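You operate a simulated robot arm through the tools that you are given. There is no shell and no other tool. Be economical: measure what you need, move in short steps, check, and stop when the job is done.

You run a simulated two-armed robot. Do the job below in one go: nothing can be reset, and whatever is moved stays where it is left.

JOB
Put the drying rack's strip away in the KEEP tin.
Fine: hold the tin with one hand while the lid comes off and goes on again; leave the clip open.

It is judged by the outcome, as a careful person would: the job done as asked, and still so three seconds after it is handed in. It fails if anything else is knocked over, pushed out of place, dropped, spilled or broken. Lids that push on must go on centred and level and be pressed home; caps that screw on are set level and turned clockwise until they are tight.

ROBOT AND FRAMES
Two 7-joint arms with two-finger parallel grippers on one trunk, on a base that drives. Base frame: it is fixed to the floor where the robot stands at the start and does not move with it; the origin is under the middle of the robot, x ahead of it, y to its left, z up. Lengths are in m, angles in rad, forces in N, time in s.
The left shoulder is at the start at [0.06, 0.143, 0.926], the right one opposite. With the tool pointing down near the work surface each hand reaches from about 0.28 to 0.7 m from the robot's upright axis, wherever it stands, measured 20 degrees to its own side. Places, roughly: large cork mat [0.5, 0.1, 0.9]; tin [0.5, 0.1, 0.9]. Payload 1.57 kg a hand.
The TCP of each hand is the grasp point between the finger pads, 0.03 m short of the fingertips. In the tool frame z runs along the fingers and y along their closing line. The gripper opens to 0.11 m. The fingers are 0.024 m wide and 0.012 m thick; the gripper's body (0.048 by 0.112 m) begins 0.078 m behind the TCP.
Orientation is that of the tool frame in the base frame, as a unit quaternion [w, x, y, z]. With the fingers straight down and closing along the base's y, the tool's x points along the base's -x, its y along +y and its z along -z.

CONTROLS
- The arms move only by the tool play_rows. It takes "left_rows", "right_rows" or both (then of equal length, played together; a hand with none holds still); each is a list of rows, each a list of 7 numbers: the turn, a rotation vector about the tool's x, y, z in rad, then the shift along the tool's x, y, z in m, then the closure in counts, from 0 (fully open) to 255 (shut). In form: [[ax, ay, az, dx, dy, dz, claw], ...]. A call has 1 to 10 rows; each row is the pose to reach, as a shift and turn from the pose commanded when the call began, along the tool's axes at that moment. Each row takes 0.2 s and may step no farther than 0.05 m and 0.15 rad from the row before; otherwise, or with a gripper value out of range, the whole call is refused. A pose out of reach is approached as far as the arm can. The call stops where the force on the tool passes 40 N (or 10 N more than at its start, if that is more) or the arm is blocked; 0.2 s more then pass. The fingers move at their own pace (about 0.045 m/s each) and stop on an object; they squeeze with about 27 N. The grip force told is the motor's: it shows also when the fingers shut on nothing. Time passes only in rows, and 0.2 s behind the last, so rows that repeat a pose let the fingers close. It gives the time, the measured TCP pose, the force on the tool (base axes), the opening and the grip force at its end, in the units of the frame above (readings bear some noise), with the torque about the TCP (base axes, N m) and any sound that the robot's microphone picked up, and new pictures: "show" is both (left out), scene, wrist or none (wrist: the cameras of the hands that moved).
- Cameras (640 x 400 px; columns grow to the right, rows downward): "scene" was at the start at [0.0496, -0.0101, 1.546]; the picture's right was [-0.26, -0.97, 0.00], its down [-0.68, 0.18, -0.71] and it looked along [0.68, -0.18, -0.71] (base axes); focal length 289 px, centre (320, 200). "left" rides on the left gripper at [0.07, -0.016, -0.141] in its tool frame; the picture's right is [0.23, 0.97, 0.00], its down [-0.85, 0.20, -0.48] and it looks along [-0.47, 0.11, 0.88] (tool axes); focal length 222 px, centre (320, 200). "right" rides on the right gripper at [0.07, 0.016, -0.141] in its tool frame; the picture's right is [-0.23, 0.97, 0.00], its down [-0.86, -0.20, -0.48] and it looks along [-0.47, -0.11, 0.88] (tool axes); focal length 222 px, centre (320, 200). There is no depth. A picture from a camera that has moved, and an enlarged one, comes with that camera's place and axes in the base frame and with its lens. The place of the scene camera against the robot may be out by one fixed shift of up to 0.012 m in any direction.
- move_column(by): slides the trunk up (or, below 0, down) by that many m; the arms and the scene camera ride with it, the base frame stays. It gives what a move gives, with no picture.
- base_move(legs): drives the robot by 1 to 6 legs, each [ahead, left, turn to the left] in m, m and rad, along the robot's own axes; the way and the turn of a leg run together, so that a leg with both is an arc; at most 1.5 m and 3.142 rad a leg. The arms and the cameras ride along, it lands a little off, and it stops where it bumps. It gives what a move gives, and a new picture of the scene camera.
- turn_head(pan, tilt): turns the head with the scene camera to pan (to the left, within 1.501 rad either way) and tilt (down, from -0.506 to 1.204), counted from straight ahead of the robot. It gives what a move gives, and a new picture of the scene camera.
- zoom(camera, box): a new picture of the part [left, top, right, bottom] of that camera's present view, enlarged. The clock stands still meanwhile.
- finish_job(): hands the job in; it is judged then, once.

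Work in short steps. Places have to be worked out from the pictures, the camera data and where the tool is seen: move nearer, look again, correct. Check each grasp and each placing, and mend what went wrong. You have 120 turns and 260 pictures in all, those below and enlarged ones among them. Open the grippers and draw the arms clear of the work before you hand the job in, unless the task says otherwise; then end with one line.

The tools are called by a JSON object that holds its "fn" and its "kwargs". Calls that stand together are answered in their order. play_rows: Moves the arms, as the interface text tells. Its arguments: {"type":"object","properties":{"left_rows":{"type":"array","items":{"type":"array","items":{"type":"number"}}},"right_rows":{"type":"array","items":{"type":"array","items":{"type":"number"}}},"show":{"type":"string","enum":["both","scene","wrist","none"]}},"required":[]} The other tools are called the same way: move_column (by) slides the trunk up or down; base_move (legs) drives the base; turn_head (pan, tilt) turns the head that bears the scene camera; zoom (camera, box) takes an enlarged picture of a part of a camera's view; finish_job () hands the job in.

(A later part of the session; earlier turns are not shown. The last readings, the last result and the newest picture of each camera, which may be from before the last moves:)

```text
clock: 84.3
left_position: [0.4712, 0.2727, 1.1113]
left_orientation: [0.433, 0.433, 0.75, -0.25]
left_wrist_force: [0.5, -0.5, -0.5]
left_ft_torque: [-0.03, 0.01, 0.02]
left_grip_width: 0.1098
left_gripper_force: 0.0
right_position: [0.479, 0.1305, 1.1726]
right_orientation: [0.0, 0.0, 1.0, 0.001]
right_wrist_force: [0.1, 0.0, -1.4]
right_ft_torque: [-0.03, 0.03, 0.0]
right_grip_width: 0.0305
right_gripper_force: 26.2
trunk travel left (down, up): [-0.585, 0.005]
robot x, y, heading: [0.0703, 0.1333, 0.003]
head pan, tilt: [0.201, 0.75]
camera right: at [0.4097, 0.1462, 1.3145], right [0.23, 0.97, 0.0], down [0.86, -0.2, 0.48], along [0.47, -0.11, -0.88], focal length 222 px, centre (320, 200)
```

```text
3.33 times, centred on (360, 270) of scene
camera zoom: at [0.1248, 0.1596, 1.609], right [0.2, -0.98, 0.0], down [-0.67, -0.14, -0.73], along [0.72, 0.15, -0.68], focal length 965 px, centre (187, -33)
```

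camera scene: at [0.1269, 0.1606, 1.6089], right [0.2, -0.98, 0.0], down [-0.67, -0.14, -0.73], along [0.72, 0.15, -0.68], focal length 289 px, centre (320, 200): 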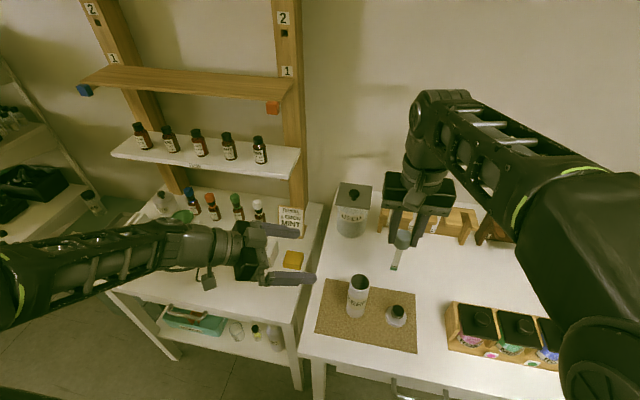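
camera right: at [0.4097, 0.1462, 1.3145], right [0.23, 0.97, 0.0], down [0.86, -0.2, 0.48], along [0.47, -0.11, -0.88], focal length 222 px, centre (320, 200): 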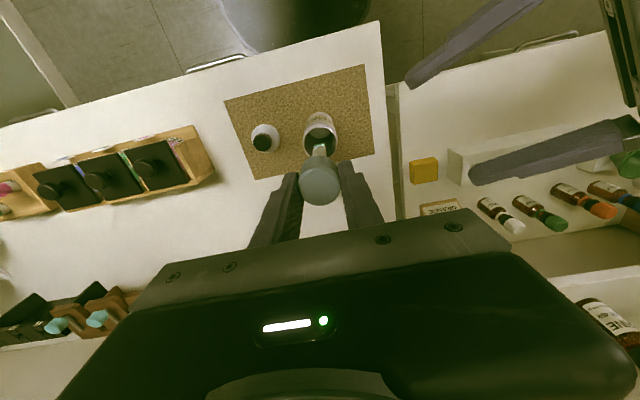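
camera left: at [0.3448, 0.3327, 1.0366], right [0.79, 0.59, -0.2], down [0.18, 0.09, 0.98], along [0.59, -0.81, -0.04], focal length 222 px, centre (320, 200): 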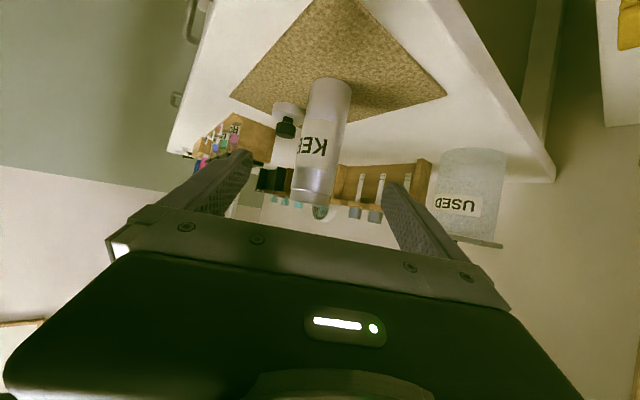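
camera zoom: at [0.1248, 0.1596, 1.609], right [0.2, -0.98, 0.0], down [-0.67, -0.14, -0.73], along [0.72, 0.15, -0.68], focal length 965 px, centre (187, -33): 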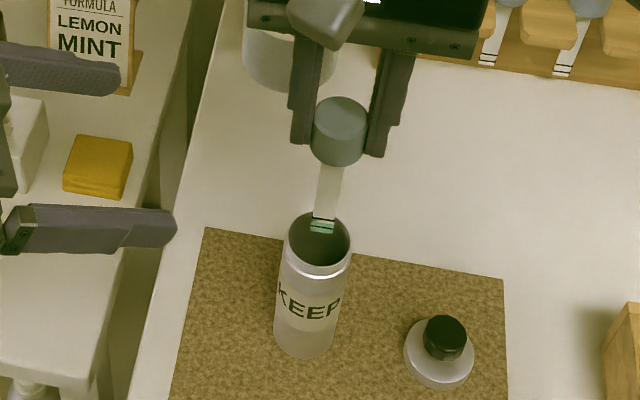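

The strip's end is over the middle of the tin mouth. I lower it straight in, half way first.

{"fn": "play_rows", "kwargs": {"right_rows": [[0, 0, 0, 0, 0, 0.02, 255], [0, 0, 0, 0, 0, 0.04, 255], [0, 0, 0, 0, 0, 0.06, 255], [0, 0, 0, 0, 0, 0.07, 255], [0, 0, 0, 0, 0, 0.07, 255]], "show": "none"}}

{"fn": "zoom", "kwargs": {"camera": "right", "box": [240, 100, 400, 210]}}

{"fn": "zoom", "kwargs": {"camera": "scene", "box": [300, 210, 420, 330]}}

```text
clock: 85.5
left_position: [0.4693, 0.2727, 1.1105]
left_orientation: [0.434, 0.432, 0.75, -0.249]
left_wrist_force: [0.4, 0.8, 0.4]
left_ft_torque: [-0.01, 0.03, 0.0]
left_grip_width: 0.1099
left_gripper_force: 0.0
right_position: [0.4796, 0.1311, 1.1028]
right_orientation: [0.0, 0.0, 1.0, 0.002]
right_wrist_force: [-0.7, 0.3, 0.5]
right_ft_torque: [0.0, -0.03, 0.0]
right_grip_width: 0.0303
right_gripper_force: 27.0
trunk travel left (down, up): [-0.585, 0.005]
robot x, y, heading: [0.0751, 0.1319, 0.001]
head pan, tilt: [0.201, 0.75]
```

```text
3.64 times, centred on (320, 155) of right
camera zoom: at [0.4099, 0.1466, 1.2443], right [0.23, 0.97, 0.0], down [0.86, -0.2, 0.48], along [0.47, -0.11, -0.88], focal length 808 px, centre (320, 364)
```

zoom: 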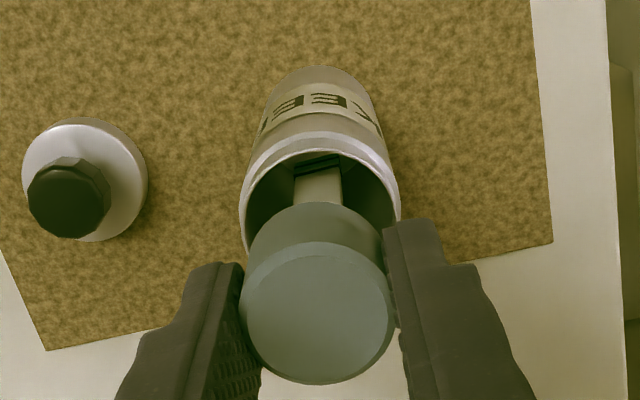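

```text
3.33 times, centred on (360, 270) of scene
camera zoom: at [0.1247, 0.1594, 1.609], right [0.2, -0.98, 0.0], down [-0.67, -0.14, -0.73], along [0.72, 0.15, -0.68], focal length 965 px, centre (187, -33)
```

zoom: 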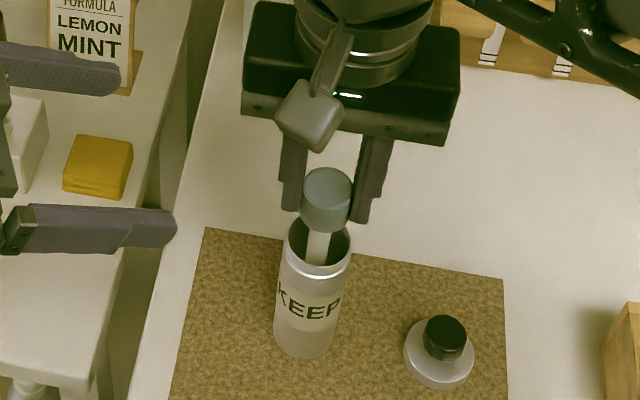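

The knob is centred over the mouth at (0.476, 0.131). I lower until the fingertips are just above the rim.

{"fn": "play_rows", "kwargs": {"right_rows": [[0, 0, 0, 0, 0, 0.015, 255], [0, 0, 0, 0, 0, 0.025, 255], [0, 0, 0, 0, 0, 0.03, 255], [0, 0, 0, 0, 0, 0.03, 255]], "show": "none"}}

{"fn": "zoom", "kwargs": {"camera": "right", "box": [240, 100, 400, 210]}}

{"fn": "zoom", "kwargs": {"camera": "scene", "box": [300, 210, 420, 330]}}

```text
clock: 86.5
left_position: [0.4718, 0.2735, 1.1105]
left_orientation: [0.434, 0.432, 0.75, -0.249]
left_wrist_force: [0.4, -0.2, 0.1]
left_ft_torque: [-0.01, 0.05, 0.03]
left_grip_width: 0.11
left_gripper_force: 0.1
right_position: [0.479, 0.1301, 1.0722]
right_orientation: [0.0, 0.0, 1.0, 0.0]
right_wrist_force: [0.6, 0.3, -0.3]
right_ft_torque: [-0.01, -0.02, 0.01]
right_grip_width: 0.0304
right_gripper_force: 27.1
trunk travel left (down, up): [-0.585, 0.005]
robot x, y, heading: [0.0733, 0.1334, 0.001]
head pan, tilt: [0.201, 0.75]
```

```text
3.64 times, centred on (320, 155) of right
camera zoom: at [0.4097, 0.1466, 1.2145], right [0.23, 0.97, 0.0], down [0.86, -0.2, 0.48], along [0.47, -0.11, -0.88], focal length 808 px, centre (320, 364)
```

zoom: 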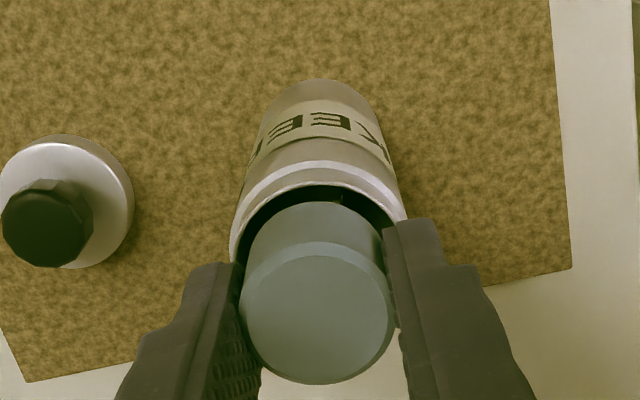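

```text
3.33 times, centred on (360, 270) of scene
camera zoom: at [0.1247, 0.1595, 1.609], right [0.2, -0.98, 0.0], down [-0.67, -0.14, -0.73], along [0.72, 0.15, -0.68], focal length 965 px, centre (187, -33)
```

zoom: 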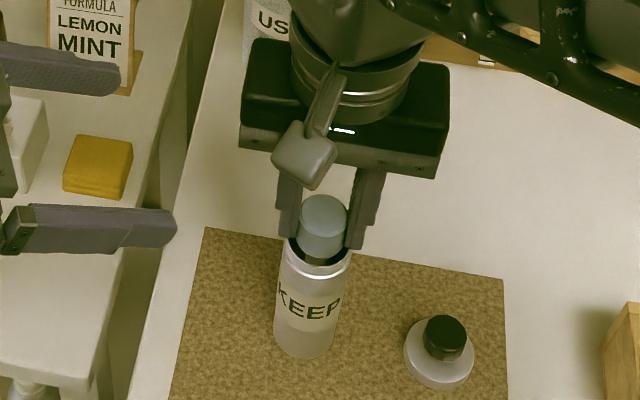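

The knob bottom is entering the mouth. I nudge slightly toward the mouth's centre, lower 2 mm more, and release.

{"fn": "play_rows", "kwargs": {"right_rows": [[0, 0, 0, 0.0015, 0.0005, 0.0025, 255], [0, 0, 0, 0.0015, 0.0005, 0.0025, 255], [0, 0, 0, 0.0015, 0.0005, 0.0025, 150], [0, 0, 0, 0.0015, 0.0005, 0.0025, 130], [0, 0, 0, 0.0015, 0.0005, 0.0025, 130]], "show": "none"}}

{"fn": "zoom", "kwargs": {"camera": "right", "box": [240, 100, 400, 210]}}

{"fn": "zoom", "kwargs": {"camera": "scene", "box": [300, 210, 420, 330]}}

```text
clock: 87.7
left_position: [0.4701, 0.2729, 1.1111]
left_orientation: [0.433, 0.433, 0.75, -0.25]
left_wrist_force: [0.0, 0.4, 0.1]
left_ft_torque: [-0.01, 0.01, 0.02]
left_grip_width: 0.11
left_gripper_force: 0.2
right_position: [0.4784, 0.131, 1.0695]
right_orientation: [0.0, 0.001, 1.0, 0.0]
right_wrist_force: [1.0, -0.7, 1.0]
right_ft_torque: [0.03, 0.03, 0.02]
right_grip_width: 0.0541
right_gripper_force: 0.1
trunk travel left (down, up): [-0.585, 0.005]
robot x, y, heading: [0.0687, 0.1319, 0.002]
head pan, tilt: [0.201, 0.75]
```

```text
3.64 times, centred on (320, 155) of right
camera zoom: at [0.4083, 0.1469, 1.2121], right [0.23, 0.97, 0.0], down [0.86, -0.2, 0.48], along [0.47, -0.11, -0.88], focal length 808 px, centre (320, 364)
```

zoom: 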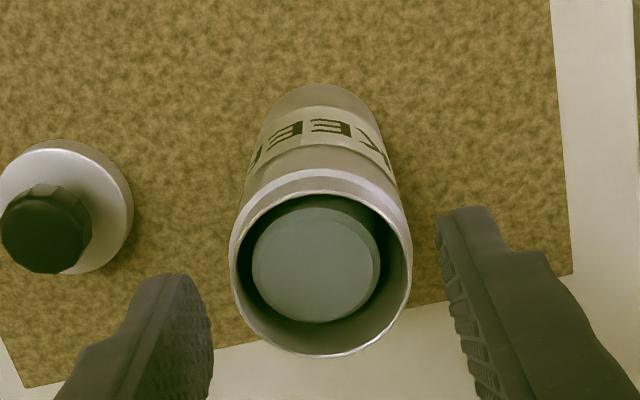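

```text
3.33 times, centred on (360, 270) of scene
camera zoom: at [0.1248, 0.1595, 1.609], right [0.2, -0.98, 0.0], down [-0.67, -0.14, -0.73], along [0.72, 0.15, -0.68], focal length 965 px, centre (187, -33)
```

zoom: 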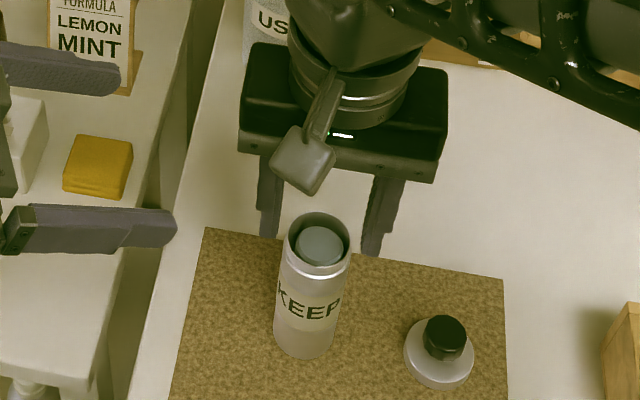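

The strip is in the tin with its knob below the rim. I raise the right hand and drive back to where both arms could reach the tin.

{"fn": "play_rows", "kwargs": {"right_rows": [[0, 0, 0, 0, 0, -0.03, 130], [0, 0, 0, 0, 0, -0.06, 130], [0, 0, 0, 0, -0.03, -0.08, 130], [0, 0, 0, 0, -0.07, -0.08, 130], [0, 0, 0, 0, -0.1, -0.08, 130]], "show": "none"}}

{"fn": "base_move", "kwargs": {"legs": [[-0.068, -0.03, 0]]}}

```text
clock: 88.9
left_position: [0.4695, 0.2731, 1.1105]
left_orientation: [0.433, 0.433, 0.75, -0.25]
left_wrist_force: [-0.7, 0.6, -0.3]
left_ft_torque: [-0.01, 0.0, 0.02]
left_grip_width: 0.11
left_gripper_force: 0.0
right_position: [0.4791, 0.0302, 1.1485]
right_orientation: [-0.001, 0.0, 1.0, 0.001]
right_wrist_force: [0.1, -1.2, -0.3]
right_ft_torque: [0.03, -0.02, 0.03]
right_grip_width: 0.0537
right_gripper_force: 0.1
trunk travel left (down, up): [-0.585, 0.005]
robot x, y, heading: [0.0707, 0.1301, 0.001]
head pan, tilt: [0.201, 0.75]
```

```text
clock: 90.0
left_position: [0.4015, 0.2433, 1.1113]
left_orientation: [0.434, 0.433, 0.75, -0.249]
left_wrist_force: [0.2, 0.4, 0.3]
left_ft_torque: [-0.01, -0.03, 0.01]
left_grip_width: 0.1102
left_gripper_force: 0.1
right_position: [0.4105, 0.0006, 1.1505]
right_orientation: [0.001, 0.0, 1.0, 0.002]
right_wrist_force: [-0.3, -0.1, 0.7]
right_ft_torque: [0.01, -0.05, 0.01]
right_grip_width: 0.0539
right_gripper_force: 0.2
trunk travel left (down, up): [-0.585, 0.005]
robot x, y, heading: [0.0017, 0.0988, -0.005]
head pan, tilt: [0.201, 0.75]
camera scene: at [0.0549, 0.1289, 1.6091], right [0.2, -0.98, 0.0], down [-0.67, -0.14, -0.73], along [0.72, 0.15, -0.68], focal length 289 px, centre (320, 200)
```

scene: 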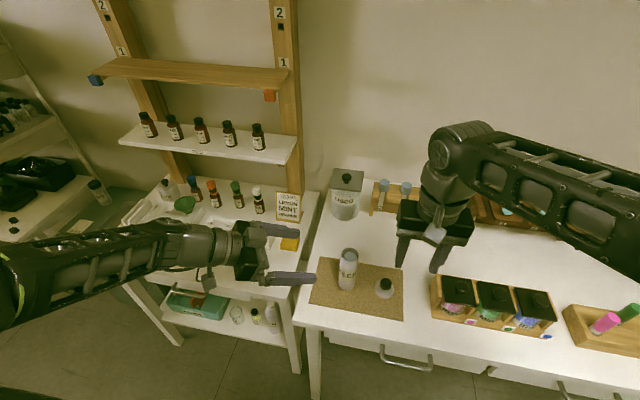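

I bring the left hand to its pre-grasp again.

{"fn": "play_rows", "kwargs": {"left_rows": [[0, 0, 0, 0.025, 0.006, 0, 0], [0, 0, 0, 0.05, 0.011, 0.02, 0], [0, 0, 0, 0.05, 0.011, 0.055, 0], [0, 0, 0, 0.05, 0.011, 0.0857, 0], [0, 0, 0, 0.05, 0.011, 0.0857, 0]], "show": "wrist"}}

```text
clock: 91.2
left_position: [0.4354, 0.2066, 1.0237]
left_orientation: [0.433, 0.433, 0.75, -0.249]
left_wrist_force: [0.2, -0.8, 0.0]
left_ft_torque: [-0.02, -0.01, 0.0]
left_grip_width: 0.1102
left_gripper_force: 0.0
right_position: [0.4121, 0.0031, 1.1488]
right_orientation: [0.0, 0.0, 1.0, 0.0]
right_wrist_force: [-0.4, 0.7, 0.0]
right_ft_torque: [0.02, 0.02, 0.02]
right_grip_width: 0.0541
right_gripper_force: 0.1
trunk travel left (down, up): [-0.585, 0.005]
robot x, y, heading: [0.0066, 0.1015, 0.001]
head pan, tilt: [0.201, 0.75]
camera left: at [0.3434, 0.3333, 1.0345], right [0.79, 0.59, -0.2], down [0.18, 0.09, 0.98], along [0.59, -0.81, -0.04], focal length 222 px, centre (320, 200)
```

left: 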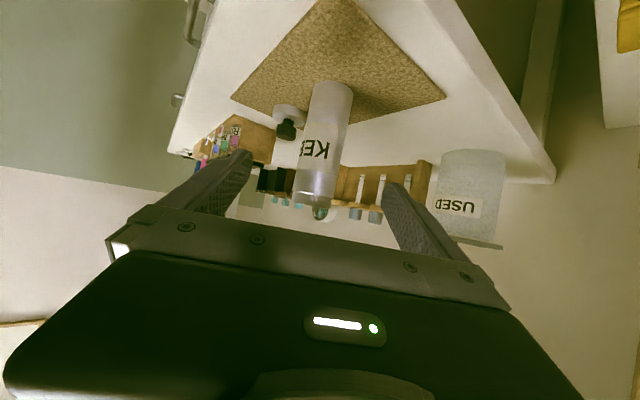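

The view is aligned. I grip the tin, and move the right hand over the lid on the mat.

{"fn": "play_rows", "kwargs": {"left_rows": [[0, 0, 0, 0, 0, 0.035, 0], [0, 0, 0, 0, 0, 0.07, 0], [0, 0, 0, 0, 0, 0.1, 0], [0, 0, 0, 0, 0, 0.1, 100], [0, 0, 0, 0, 0, 0.1, 130], [0, 0, 0, 0, 0, 0.1, 140], [0, 0, 0, 0, 0, 0.1, 150], [0, 0, 0, 0, 0, 0.1, 180], [0, 0, 0, 0, 0, 0.1, 255], [0, 0, 0, 0, 0, 0.1, 255]], "show": "none"}}

{"fn": "play_rows", "kwargs": {"right_rows": [[0, 0, 0, -0.034, 0.014, 0, 130], [0, 0, 0, -0.068, 0.029, 0, 130], [0, 0, 0, -0.068, 0.029, 0.04, 130], [0, 0, 0, -0.068, 0.029, 0.08, 130], [0, 0, 0, -0.068, 0.029, 0.12, 130], [0, 0, 0, -0.068, 0.029, 0.14, 130], [0, 0, 0, -0.068, 0.029, 0.14, 130]], "show": "wrist"}}

{"fn": "zoom", "kwargs": {"camera": "right", "box": [240, 110, 400, 210]}}

```text
clock: 93.4
left_position: [0.479, 0.1313, 0.973]
left_orientation: [0.433, 0.433, 0.75, -0.25]
left_wrist_force: [1.1, 0.1, 0.4]
left_ft_torque: [-0.01, 0.03, 0.02]
left_grip_width: 0.0419
left_gripper_force: 26.9
right_position: [0.4112, 0.0015, 1.15]
right_orientation: [0.0, 0.0, 1.0, 0.002]
right_wrist_force: [0.7, -0.1, -0.3]
right_ft_torque: [-0.01, -0.03, -0.01]
right_grip_width: 0.0538
right_gripper_force: 0.2
trunk travel left (down, up): [-0.585, 0.005]
robot x, y, heading: [0.0041, 0.1019, 0.0]
head pan, tilt: [0.201, 0.75]
```

```text
clock: 95.0
left_position: [0.4786, 0.1313, 0.9744]
left_orientation: [0.434, 0.433, 0.75, -0.249]
left_wrist_force: [0.4, 0.1, -0.4]
left_ft_torque: [0.0, 0.01, 0.02]
left_grip_width: 0.0418
left_gripper_force: 26.9
right_position: [0.4801, 0.0315, 1.0083]
right_orientation: [0.0, 0.0, 1.0, 0.002]
right_wrist_force: [0.3, -0.3, 0.8]
right_ft_torque: [0.0, -0.02, 0.01]
right_grip_width: 0.054
right_gripper_force: 0.0
trunk travel left (down, up): [-0.585, 0.005]
robot x, y, heading: [0.004, 0.1012, 0.007]
head pan, tilt: [0.201, 0.75]
camera right: at [0.4091, 0.0459, 1.1508], right [0.23, 0.97, 0.0], down [0.86, -0.2, 0.48], along [0.47, -0.11, -0.88], focal length 222 px, centre (320, 200)
```

right: 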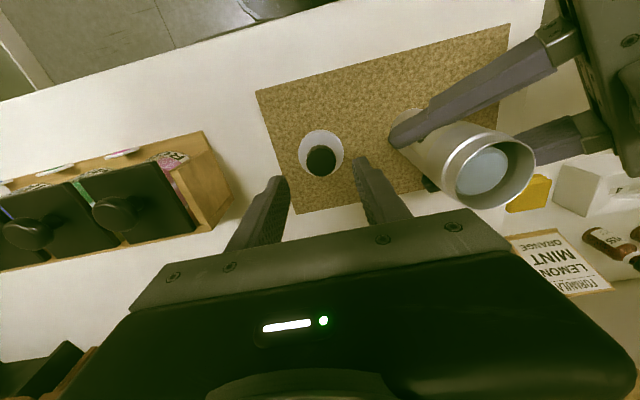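

```text
4.00 times, centred on (320, 160) of right
camera zoom: at [0.4091, 0.0459, 1.1508], right [0.23, 0.97, 0.0], down [0.86, -0.2, 0.48], along [0.47, -0.11, -0.88], focal length 888 px, centre (320, 360)
```

zoom: 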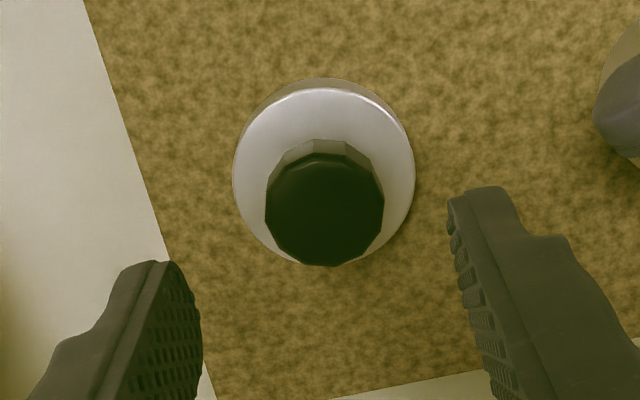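

The lid knob is directly below. I descend to the release height and grip it.

{"fn": "play_rows", "kwargs": {"right_rows": [[0, 0, 0, 0, 0, 0.025, 130], [0, 0, 0, 0, 0, 0.045, 130], [0, 0, 0, 0, 0, 0.052, 130], [0, 0, 0, 0, 0, 0.052, 130], [0, 0, 0, 0, 0, 0.052, 255], [0, 0, 0, 0, 0, 0.052, 255], [0, 0, 0, 0, 0, 0.052, 255], [0, 0, 0, 0, 0, 0.052, 255]], "show": "none"}}

{"fn": "play_rows", "kwargs": {"right_rows": [[0, 0, 0, 0, 0, -0.02, 255], [0, 0, 0, 0, 0, -0.06, 255], [0, 0, 0, 0, 0, -0.1, 255], [0, 0, 0, 0, 0, -0.14, 255], [0, 0, 0, 0, 0, -0.175, 255], [0, 0, 0, 0, 0, -0.175, 255]], "show": "wrist"}}

{"fn": "zoom", "kwargs": {"camera": "right", "box": [240, 110, 400, 210]}}

```text
clock: 96.8
left_position: [0.479, 0.1308, 0.9741]
left_orientation: [0.433, 0.433, 0.75, -0.25]
left_wrist_force: [0.3, -0.3, 0.6]
left_ft_torque: [0.02, 0.0, -0.01]
left_grip_width: 0.0419
left_gripper_force: 26.9
right_position: [0.4787, 0.0301, 0.9568]
right_orientation: [0.0, 0.0, 1.0, 0.001]
right_wrist_force: [0.4, -0.9, 0.2]
right_ft_torque: [0.01, -0.03, -0.03]
right_grip_width: 0.0265
right_gripper_force: 27.4
trunk travel left (down, up): [-0.585, 0.005]
robot x, y, heading: [0.005, 0.1039, -0.0]
head pan, tilt: [0.201, 0.75]
```

```text
clock: 98.2
left_position: [0.4793, 0.131, 0.9736]
left_orientation: [0.433, 0.433, 0.75, -0.249]
left_wrist_force: [-0.6, -1.1, 0.0]
left_ft_torque: [0.03, 0.02, 0.02]
left_grip_width: 0.0418
left_gripper_force: 27.2
right_position: [0.4793, 0.0293, 1.1322]
right_orientation: [0.0, 0.0, 1.0, 0.001]
right_wrist_force: [0.7, 0.0, -0.7]
right_ft_torque: [-0.03, 0.02, 0.04]
right_grip_width: 0.0267
right_gripper_force: 26.8
trunk travel left (down, up): [-0.585, 0.005]
robot x, y, heading: [0.0059, 0.1005, 0.004]
head pan, tilt: [0.201, 0.75]
camera right: at [0.4086, 0.0451, 1.2748], right [0.23, 0.97, 0.0], down [0.86, -0.2, 0.48], along [0.47, -0.11, -0.88], focal length 222 px, centre (320, 200)
```

right: 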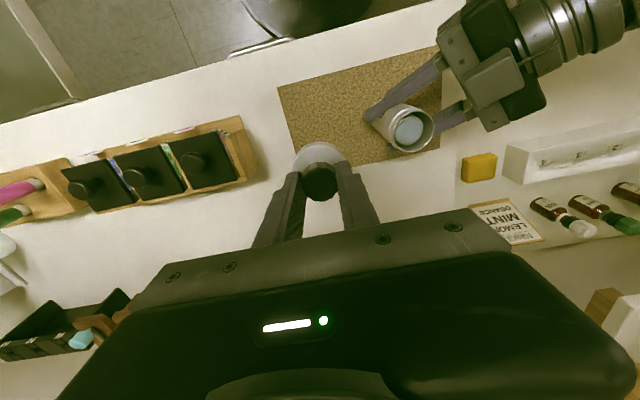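

```text
4.00 times, centred on (320, 160) of right
camera zoom: at [0.4086, 0.0451, 1.2748], right [0.23, 0.97, 0.0], down [0.86, -0.2, 0.48], along [0.47, -0.11, -0.88], focal length 888 px, centre (320, 360)
```

zoom: 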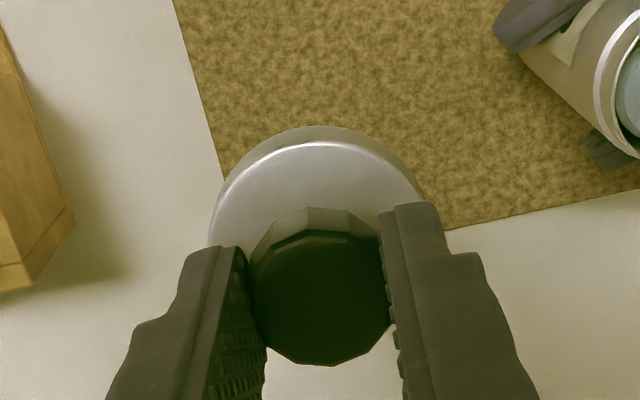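

The lid is held level. I measure the tin mouth precisely before moving over it.

{"fn": "zoom", "kwargs": {"camera": "right", "box": [360, 80, 460, 170]}}

```text
4.44 times, centred on (410, 125) of right
camera zoom: at [0.4086, 0.0451, 1.2748], right [0.23, 0.97, 0.0], down [0.86, -0.2, 0.48], along [0.47, -0.11, -0.88], focal length 987 px, centre (-80, 533)
```

zoom: 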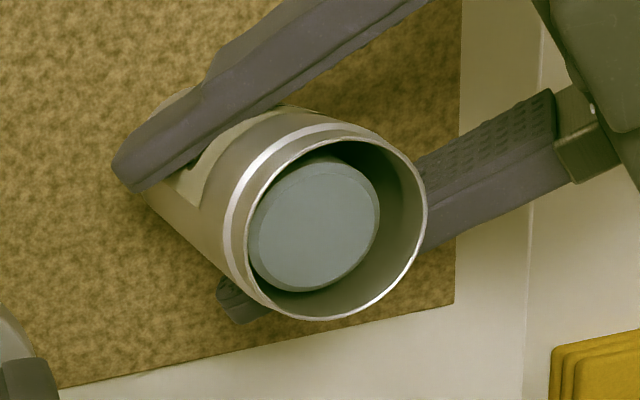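

The tin mouth centre is about (0.479, 0.130). I carry the lid over it and lower to just above the rim.

{"fn": "play_rows", "kwargs": {"right_rows": [[0, 0, 0, 0, 0.035, 0, 255], [0, 0, 0, 0, 0.07, 0, 255], [0, 0, 0, -0.001, 0.102, 0, 255], [0, 0, 0, -0.001, 0.102, 0.02, 255], [0, 0, 0, -0.001, 0.102, 0.038, 255], [0, 0, 0, -0.001, 0.102, 0.038, 255], [0, 0, 0, -0.001, 0.102, 0.038, 255]], "show": "none"}}

{"fn": "zoom", "kwargs": {"camera": "right", "box": [240, 90, 400, 210]}}

{"fn": "zoom", "kwargs": {"camera": "scene", "box": [310, 220, 400, 300]}}

```text
clock: 99.8
left_position: [0.479, 0.1312, 0.9742]
left_orientation: [0.433, 0.433, 0.75, -0.25]
left_wrist_force: [0.1, -0.9, -0.2]
left_ft_torque: [0.0, 0.0, -0.03]
left_grip_width: 0.042
left_gripper_force: 27.1
right_position: [0.4812, 0.1326, 1.0936]
right_orientation: [0.0, -0.001, 1.0, 0.001]
right_wrist_force: [-0.6, -0.5, 0.5]
right_ft_torque: [-0.01, 0.0, -0.03]
right_grip_width: 0.0263
right_gripper_force: 27.1
trunk travel left (down, up): [-0.585, 0.005]
robot x, y, heading: [0.0034, 0.1039, 0.0]
head pan, tilt: [0.201, 0.75]
```

```text
3.33 times, centred on (320, 150) of right
camera zoom: at [0.4101, 0.148, 1.237], right [0.23, 0.97, 0.0], down [0.86, -0.2, 0.48], along [0.47, -0.11, -0.88], focal length 740 px, centre (320, 367)
```

zoom: 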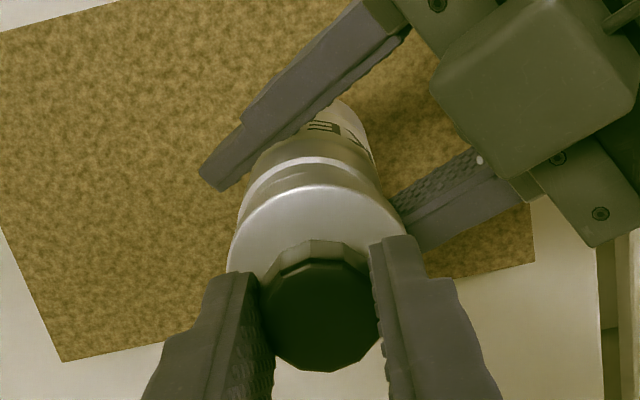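

```text
5.00 times, centred on (355, 260) of scene
camera zoom: at [0.0568, 0.1297, 1.609], right [0.2, -0.98, 0.0], down [-0.67, -0.14, -0.73], along [0.72, 0.15, -0.68], focal length 1447 px, centre (145, -100)
```

zoom: 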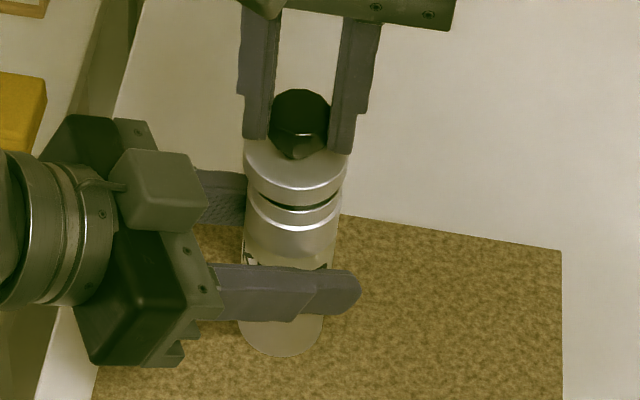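

The lid looks concentric with the tin. I lower slowly and watch forces for side load.

{"fn": "play_rows", "kwargs": {"right_rows": [[0, 0, 0, 0, 0, 0.003, 255], [0, 0, 0, 0, 0, 0.006, 255], [0, 0, 0, 0, 0, 0.009, 255], [0, 0, 0, 0, 0, 0.011, 255]], "show": "none"}}

{"fn": "zoom", "kwargs": {"camera": "scene", "box": [310, 220, 400, 300]}}

```text
clock: 100.8
left_position: [0.4784, 0.1317, 0.9744]
left_orientation: [0.432, 0.434, 0.75, -0.25]
left_wrist_force: [4.8, -2.7, -8.4]
left_ft_torque: [0.01, -0.41, 0.05]
left_grip_width: 0.0414
left_gripper_force: 26.8
right_position: [0.4807, 0.1333, 1.0849]
right_orientation: [0.002, -0.002, 1.0, 0.003]
right_wrist_force: [-1.9, 2.0, 21.5]
right_ft_torque: [-0.04, 0.51, -0.05]
right_grip_width: 0.0275
right_gripper_force: 27.2
trunk travel left (down, up): [-0.585, 0.005]
robot x, y, heading: [0.0059, 0.1044, -0.001]
head pan, tilt: [0.201, 0.75]
```

```text
5.00 times, centred on (355, 260) of scene
camera zoom: at [0.0563, 0.1295, 1.6093], right [0.2, -0.98, 0.0], down [-0.67, -0.14, -0.73], along [0.72, 0.15, -0.68], focal length 1447 px, centre (145, -100)
```

zoom: 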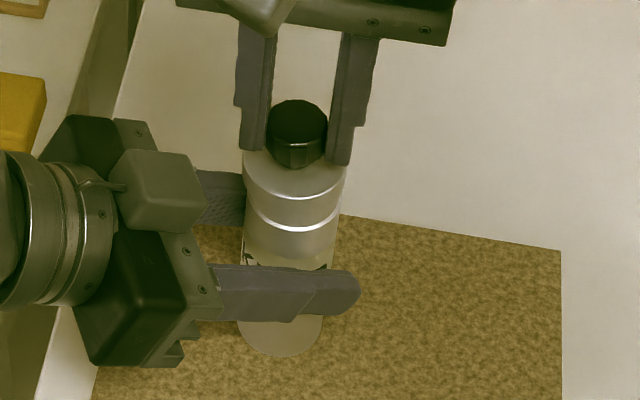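

The contact torque puts the touch on the robot-side rim, so the lid sits about 2 mm too far in +x. I lift a little, shift back, and try again gently.

{"fn": "play_rows", "kwargs": {"right_rows": [[0, 0, 0, 0, 0, -0.004, 255], [0, 0, 0, 0.0022, -0.001, -0.004, 255], [0, 0, 0, 0.0022, -0.001, -0.004, 255], [0, 0, 0, 0.0022, -0.001, -0.001, 255], [0, 0, 0, 0.0022, -0.001, 0.001, 255], [0, 0, 0, 0.0022, -0.001, 0.002, 255]], "show": "none"}}

{"fn": "zoom", "kwargs": {"camera": "scene", "box": [310, 220, 400, 300]}}

```text
clock: 102.2
left_position: [0.4793, 0.1316, 0.9738]
left_orientation: [0.433, 0.433, 0.75, -0.249]
left_wrist_force: [-0.5, -0.9, 1.5]
left_ft_torque: [-0.05, 0.01, 0.0]
left_grip_width: 0.0418
left_gripper_force: 27.6
right_position: [0.4781, 0.1306, 1.0802]
right_orientation: [-0.001, 0.0, 1.0, 0.001]
right_wrist_force: [0.3, 1.4, 1.3]
right_ft_torque: [0.01, 0.02, 0.01]
right_grip_width: 0.0274
right_gripper_force: 27.0
trunk travel left (down, up): [-0.585, 0.005]
robot x, y, heading: [0.002, 0.1026, 0.002]
head pan, tilt: [0.201, 0.75]
```

```text
5.00 times, centred on (355, 260) of scene
camera zoom: at [0.0567, 0.1296, 1.609], right [0.2, -0.98, 0.0], down [-0.67, -0.14, -0.73], along [0.72, 0.15, -0.68], focal length 1447 px, centre (145, -100)
```

zoom: 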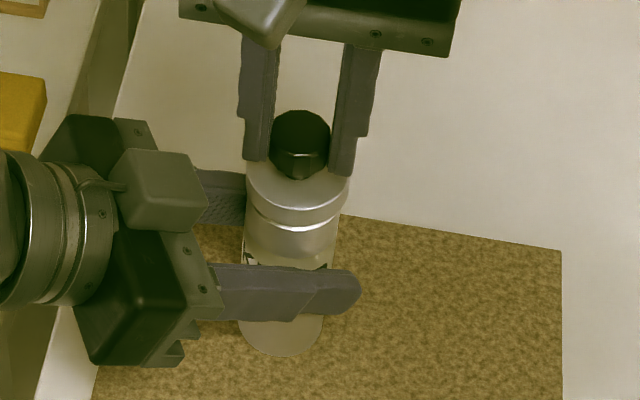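

The lid now slides over the rim with no force. I press it home.

{"fn": "play_rows", "kwargs": {"right_rows": [[0, 0, 0, 0, 0, 0.002, 255], [0, 0, 0, 0, 0, 0.004, 255], [0, 0, 0, 0, 0, 0.005, 255], [0, 0, 0, 0, 0, 0.006, 255]], "show": "none"}}

{"fn": "zoom", "kwargs": {"camera": "scene", "box": [310, 220, 400, 300]}}

```text
clock: 103.2
left_position: [0.4787, 0.1322, 0.9746]
left_orientation: [0.433, 0.433, 0.75, -0.25]
left_wrist_force: [2.0, 0.5, -1.4]
left_ft_torque: [-0.41, 0.04, 0.01]
left_grip_width: 0.0417
left_gripper_force: 26.9
right_position: [0.4793, 0.1295, 1.0764]
right_orientation: [0.001, 0.0, 1.0, 0.001]
right_wrist_force: [-0.1, -3.3, 6.9]
right_ft_torque: [0.01, -0.02, 0.03]
right_grip_width: 0.0269
right_gripper_force: 26.7
trunk travel left (down, up): [-0.585, 0.005]
robot x, y, heading: [0.0033, 0.1022, 0.005]
head pan, tilt: [0.201, 0.75]
```

```text
5.00 times, centred on (355, 260) of scene
camera zoom: at [0.0565, 0.1293, 1.6091], right [0.2, -0.98, 0.0], down [-0.67, -0.14, -0.73], along [0.72, 0.15, -0.68], focal length 1447 px, centre (145, -100)
```

zoom: 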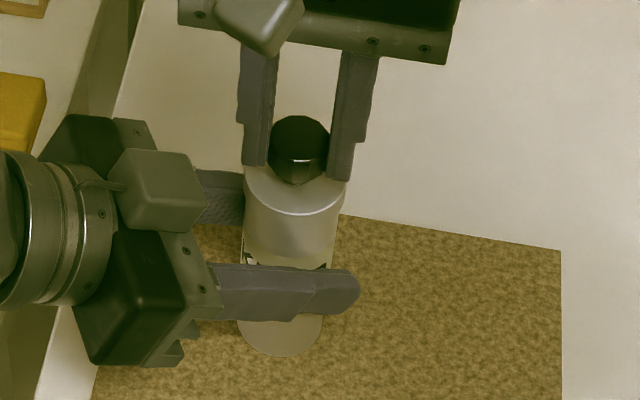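

Resistance is building and there's no snap yet, so I press on.

{"fn": "play_rows", "kwargs": {"right_rows": [[0, 0, 0, 0, 0, 0.0015, 255], [0, 0, 0, 0, 0, 0.003, 255], [0, 0, 0, 0, 0, 0.0045, 255], [0, 0, 0, 0, 0, 0.006, 255], [0, 0, 0, 0, 0, 0.006, 255]], "show": "none"}}

{"fn": "zoom", "kwargs": {"camera": "scene", "box": [310, 220, 400, 300]}}

```text
clock: 104.4
left_position: [0.4778, 0.1318, 0.9749]
left_orientation: [0.433, 0.432, 0.751, -0.248]
left_wrist_force: [7.6, 3.7, -9.8]
left_ft_torque: [-0.1, -0.2, 0.03]
left_grip_width: 0.0419
left_gripper_force: 27.5
right_position: [0.4774, 0.1313, 1.0695]
right_orientation: [0.001, -0.001, 1.0, 0.002]
right_wrist_force: [-1.5, -3.2, 32.3]
right_ft_torque: [-0.08, -0.1, 0.01]
right_grip_width: 0.0274
right_gripper_force: 27.5
trunk travel left (down, up): [-0.585, 0.005]
robot x, y, heading: [0.0024, 0.1014, -0.0]
head pan, tilt: [0.201, 0.75]
```

```text
5.00 times, centred on (355, 260) of scene
camera zoom: at [0.0559, 0.1297, 1.6091], right [0.2, -0.98, 0.0], down [-0.67, -0.14, -0.73], along [0.72, 0.15, -0.68], focal length 1447 px, centre (145, -100)
```

zoom: 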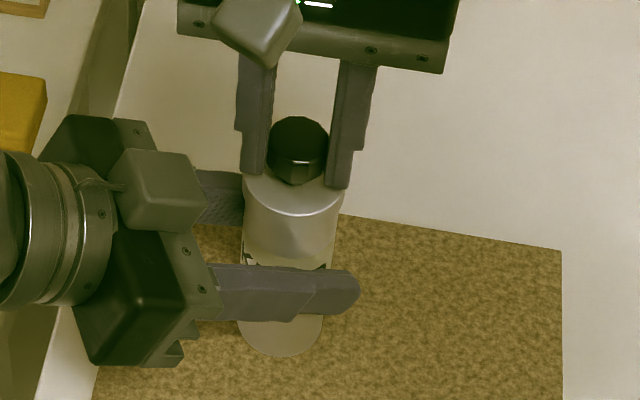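

The fingertips now bear on the lid at 32 N. I look closely at the seam before pressing further.

{"fn": "zoom", "kwargs": {"camera": "scene", "box": [335, 235, 385, 275]}}

{"fn": "zoom", "kwargs": {"camera": "left", "box": [240, 60, 440, 240]}}

{"fn": "zoom", "kwargs": {"camera": "right", "box": [260, 110, 380, 200]}}

```text
10.00 times, centred on (360, 255) of scene
camera zoom: at [0.0559, 0.1297, 1.6091], right [0.2, -0.98, 0.0], down [-0.67, -0.14, -0.73], along [0.72, 0.15, -0.68], focal length 2894 px, centre (-80, -350)
```

zoom: 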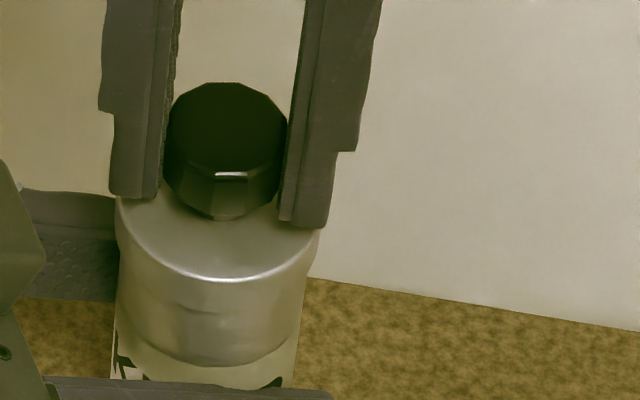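

```text
2.22 times, centred on (340, 150) of left
camera zoom: at [0.386, 0.2595, 0.9841], right [0.79, 0.59, -0.2], down [0.18, 0.09, 0.98], along [0.59, -0.81, -0.04], focal length 494 px, centre (276, 311)
```

zoom: 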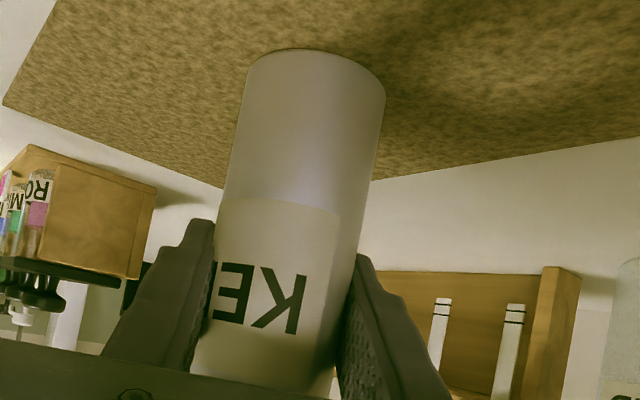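

```text
4.44 times, centred on (320, 155) of right
camera zoom: at [0.4077, 0.1472, 1.2131], right [0.23, 0.97, 0.0], down [0.85, -0.2, 0.48], along [0.47, -0.11, -0.88], focal length 987 px, centre (320, 400)
```

zoom: 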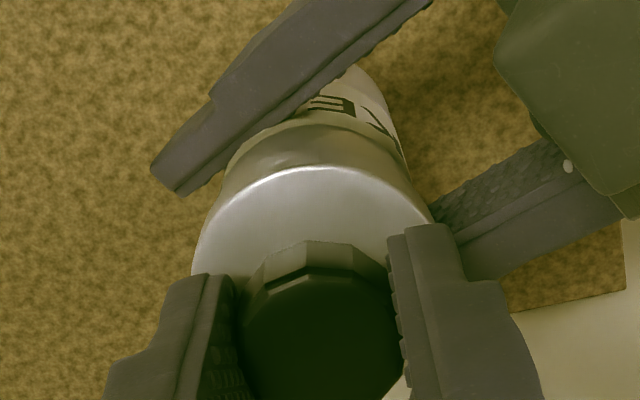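

To press squarely I let go of the knob, rise, shut the fingers, and push on the knob's top centre.

{"fn": "play_rows", "kwargs": {"right_rows": [[0, 0, 0, 0, 0, -0.002, 255], [0, 0, 0, 0, 0, -0.002, 130], [0, 0, 0, 0, 0, -0.002, 130], [0, 0, 0, 0, 0, -0.002, 130], [0, 0, 0, 0, 0, -0.03, 130], [0, 0, 0, 0, 0, -0.05, 255], [0, 0, 0, 0, 0, -0.05, 255], [0, 0, 0, 0, 0, -0.05, 255], [0, 0, 0, 0, 0, -0.05, 255]], "show": "wrist"}}

{"fn": "zoom", "kwargs": {"camera": "scene", "box": [320, 220, 390, 280]}}

{"fn": "zoom", "kwargs": {"camera": "right", "box": [260, 90, 400, 200]}}

```text
clock: 106.4
left_position: [0.4781, 0.1315, 0.9744]
left_orientation: [0.433, 0.433, 0.75, -0.249]
left_wrist_force: [-1.5, -1.1, 4.1]
left_ft_torque: [0.03, 0.1, 0.03]
left_grip_width: 0.0416
left_gripper_force: 26.8
right_position: [0.4789, 0.131, 1.1192]
right_orientation: [0.0, 0.001, 1.0, 0.002]
right_wrist_force: [0.2, -0.7, -0.5]
right_ft_torque: [-0.03, -0.01, 0.04]
right_grip_width: 0.0
right_gripper_force: 19.0
trunk travel left (down, up): [-0.585, 0.005]
robot x, y, heading: [0.0062, 0.1028, 0.0]
head pan, tilt: [0.201, 0.75]
heard: snap
camera right: at [0.4078, 0.1462, 1.2625], right [0.23, 0.97, 0.0], down [0.86, -0.2, 0.48], along [0.47, -0.11, -0.88], focal length 222 px, centre (320, 200)
```

right: 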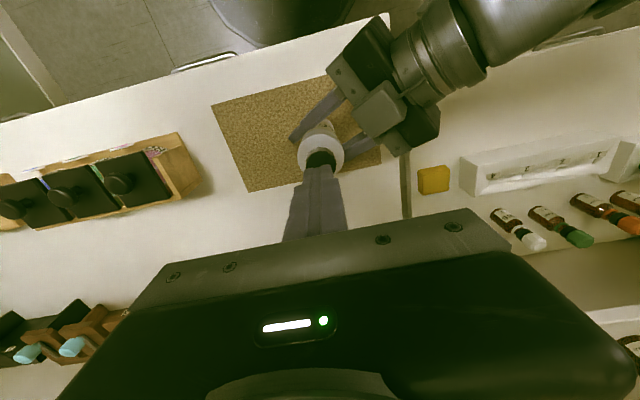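

```text
6.67 times, centred on (355, 250) of scene
camera zoom: at [0.0565, 0.1295, 1.609], right [0.2, -0.98, 0.0], down [-0.67, -0.14, -0.73], along [0.72, 0.15, -0.68], focal length 1929 px, centre (87, -133)
```

zoom: 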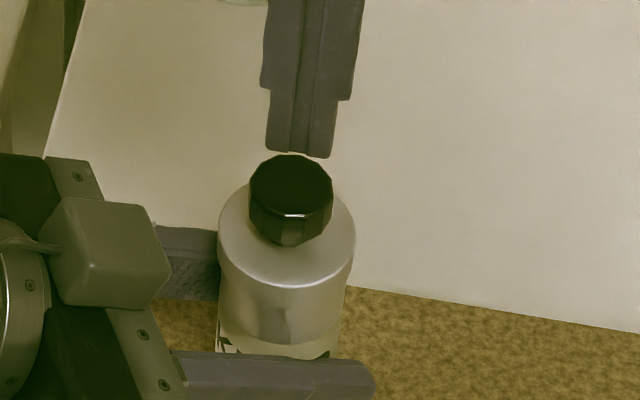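

```text
3.64 times, centred on (330, 145) of right
camera zoom: at [0.4078, 0.1462, 1.2625], right [0.23, 0.97, 0.0], down [0.86, -0.2, 0.48], along [0.47, -0.11, -0.88], focal length 808 px, centre (284, 400)
```

zoom: 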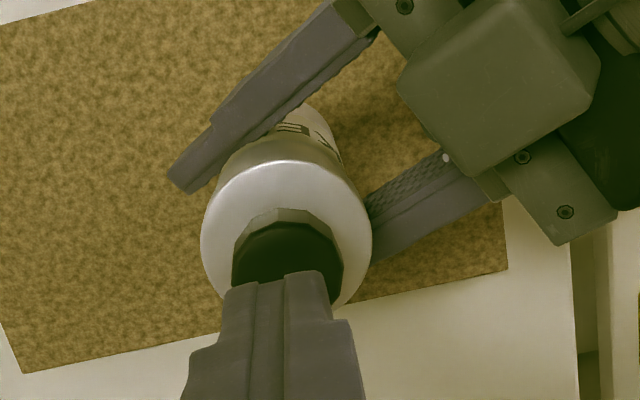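

I heard a snap, but it isn't clear whether that was the lid seating or lifting. I press down on the knob's top with closed fingers to make sure.

{"fn": "play_rows", "kwargs": {"right_rows": [[0, 0, 0, 0.0005, -0.0005, 0.015, 255], [0, 0, 0, 0.0005, -0.0005, 0.023, 255], [0, 0, 0, 0.0005, -0.0005, 0.026, 255], [0, 0, 0, 0.0005, -0.0005, 0.028, 255], [0, 0, 0, 0.0005, -0.0005, 0.03, 255], [0, 0, 0, 0.0005, -0.0005, 0.032, 255], [0, 0, 0, 0.0005, -0.0005, 0.034, 255], [0, 0, 0, 0.0005, -0.0005, 0.036, 255]], "show": "none"}}

{"fn": "zoom", "kwargs": {"camera": "scene", "box": [320, 220, 390, 280]}}

```text
clock: 107.7
left_position: [0.4788, 0.1328, 0.9745]
left_orientation: [0.433, 0.432, 0.751, -0.249]
left_wrist_force: [-1.0, 0.8, 5.4]
left_ft_torque: [-0.22, 0.39, 0.04]
left_grip_width: 0.0417
left_gripper_force: 26.9
right_position: [0.4786, 0.1307, 1.0936]
right_orientation: [0.003, 0.001, 1.0, 0.004]
right_wrist_force: [-3.9, -4.0, 8.8]
right_ft_torque: [-0.08, 0.08, 0.05]
right_grip_width: 0.0
right_gripper_force: 21.1
trunk travel left (down, up): [-0.585, 0.005]
robot x, y, heading: [0.003, 0.1063, -0.001]
head pan, tilt: [0.201, 0.75]
stopped in row 6 (right hand): the force on the tool passed its limit (the readings are from after the stop); the commanded pose is now the measured one
```

```text
6.67 times, centred on (355, 250) of scene
camera zoom: at [0.0552, 0.1294, 1.609], right [0.2, -0.98, 0.0], down [-0.67, -0.14, -0.73], along [0.72, 0.15, -0.68], focal length 1929 px, centre (87, -133)
```

zoom: 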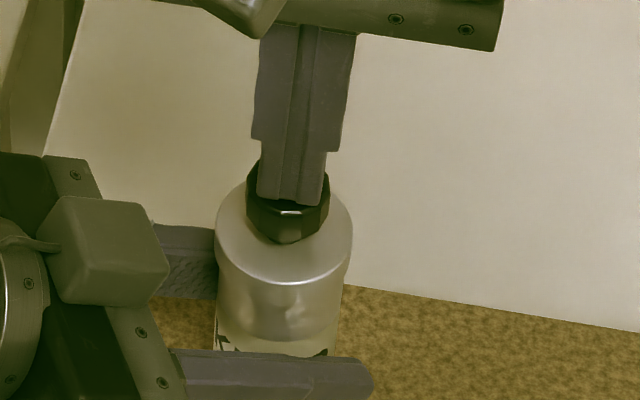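

Over 40 N brings no more travel, and the knob top is at 1.0636. To compare seating, I repeat the exact right wrist view I took before opening the tin, at TCP (0.391, 0.127, 1.151).

{"fn": "play_rows", "kwargs": {"right_rows": [[0, 0, 0, 0, 0, -0.02, 255], [0, 0, -0.02, 0.02, 0, -0.05, 255], [0, 0, -0.02, 0.06, -0.001, -0.057, 200], [0, 0, -0.02, 0.0874, -0.0035, -0.057, 100], [0, 0, -0.02, 0.0874, -0.0035, -0.057, 0], [0, 0, -0.02, 0.0874, -0.0035, -0.057, 0], [0, 0, -0.02, 0.0874, -0.0035, -0.057, 0]], "show": "wrist"}}

{"fn": "zoom", "kwargs": {"camera": "right", "box": [270, 130, 370, 230]}}

```text
clock: 109.3
left_position: [0.4794, 0.1315, 0.9737]
left_orientation: [0.433, 0.433, 0.751, -0.248]
left_wrist_force: [-1.4, -3.3, 15.8]
left_ft_torque: [-0.03, 0.1, 0.01]
left_grip_width: 0.0417
left_gripper_force: 26.9
right_position: [0.3903, 0.1274, 1.1489]
right_orientation: [0.003, -0.011, 1.0, 0.004]
right_wrist_force: [-0.3, 0.8, 0.4]
right_ft_torque: [0.0, 0.0, -0.01]
right_grip_width: 0.1001
right_gripper_force: 0.0
trunk travel left (down, up): [-0.585, 0.005]
robot x, y, heading: [0.0042, 0.1013, -0.001]
head pan, tilt: [0.201, 0.75]
camera right: at [0.3188, 0.1406, 1.292], right [0.21, 0.98, 0.01], down [0.86, -0.19, 0.48], along [0.47, -0.09, -0.88], focal length 222 px, centre (320, 200)
```

right: 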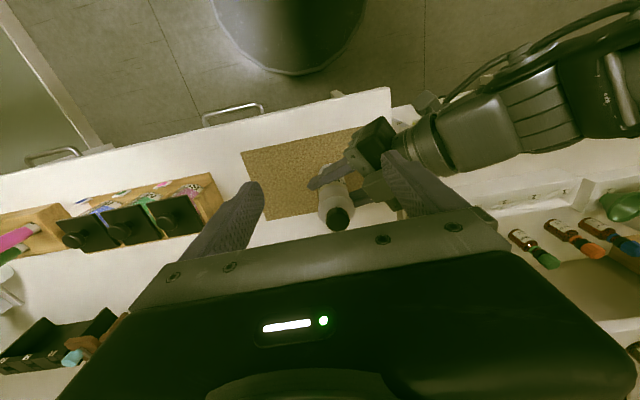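

```text
4.00 times, centred on (320, 180) of right
camera zoom: at [0.3188, 0.1406, 1.292], right [0.21, 0.98, 0.01], down [0.86, -0.19, 0.48], along [0.47, -0.09, -0.88], focal length 888 px, centre (320, 280)
```

zoom: 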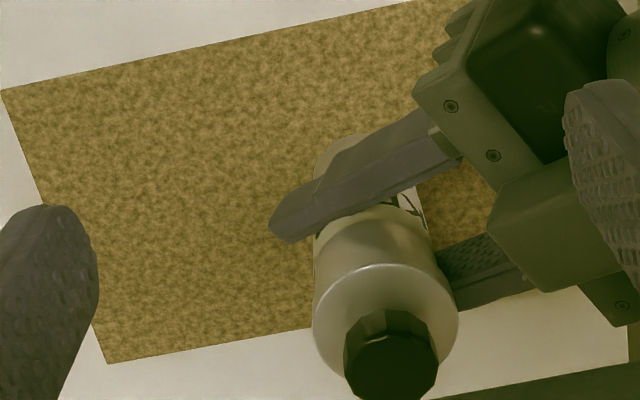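

The view matches the original: same lid outline, height and tilt. The lid sits level and pressed home. I now release the tin with the left hand, back it straight out, and move the right hand away.

{"fn": "play_rows", "kwargs": {"left_rows": [[0, 0, 0, 0, 0, 0, 200], [0, 0, 0, 0, 0, 0, 150], [0, 0, 0, 0, 0, 0, 80], [0, 0, 0, 0, 0, 0, 0], [0, 0, 0, 0, 0, 0, 0], [0, 0, 0, 0, 0, -0.03, 0], [0, 0, 0, 0, 0, -0.07, 0], [0, 0, 0, 0, 0, -0.11, 0], [0, 0, 0, 0, 0, -0.15, 0], [0, 0, 0, 0, 0, -0.19, 0]], "show": "wrist"}}

{"fn": "zoom", "kwargs": {"camera": "right", "box": [270, 130, 370, 230]}}

{"fn": "zoom", "kwargs": {"camera": "scene", "box": [310, 215, 410, 305]}}

```text
clock: 111.5
left_position: [0.3946, 0.2732, 1.0686]
left_orientation: [0.432, 0.432, 0.751, -0.249]
left_wrist_force: [0.1, -0.5, 0.0]
left_ft_torque: [0.01, -0.02, 0.0]
left_grip_width: 0.1098
left_gripper_force: 0.1
right_position: [0.3908, 0.1262, 1.1493]
right_orientation: [0.004, -0.01, 1.0, 0.003]
right_wrist_force: [-0.4, -0.5, -1.0]
right_ft_torque: [0.02, 0.01, -0.01]
right_grip_width: 0.1101
right_gripper_force: 0.0
trunk travel left (down, up): [-0.585, 0.005]
robot x, y, heading: [0.0037, 0.1015, -0.002]
head pan, tilt: [0.201, 0.75]
camera left: at [0.3026, 0.4017, 1.0795], right [0.78, 0.59, -0.2], down [0.18, 0.09, 0.98], along [0.59, -0.8, -0.04], focal length 222 px, centre (320, 200)
```

left: 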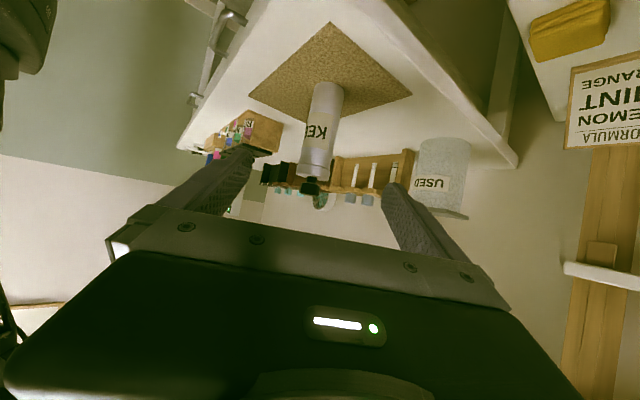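

```text
4.00 times, centred on (320, 180) of right
camera zoom: at [0.319, 0.1411, 1.2918], right [0.21, 0.98, 0.01], down [0.86, -0.19, 0.48], along [0.47, -0.09, -0.88], focal length 888 px, centre (320, 280)
```

zoom: 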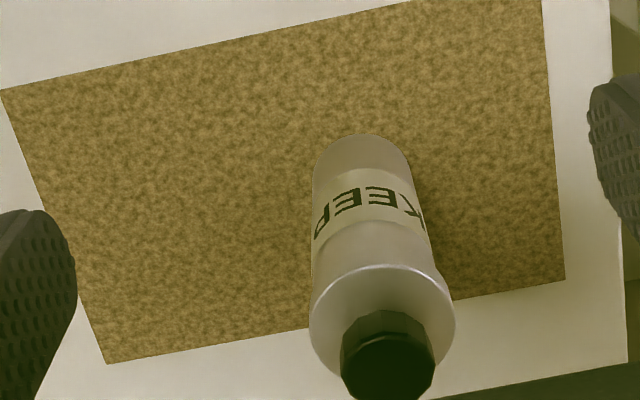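

```text
4.44 times, centred on (360, 260) of scene
camera zoom: at [0.0559, 0.1298, 1.609], right [0.2, -0.98, 0.0], down [-0.67, -0.14, -0.73], along [0.72, 0.15, -0.68], focal length 1286 px, centre (142, -67)
```

zoom: 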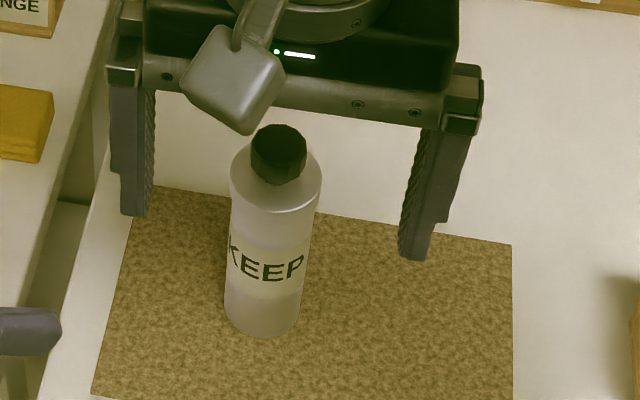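

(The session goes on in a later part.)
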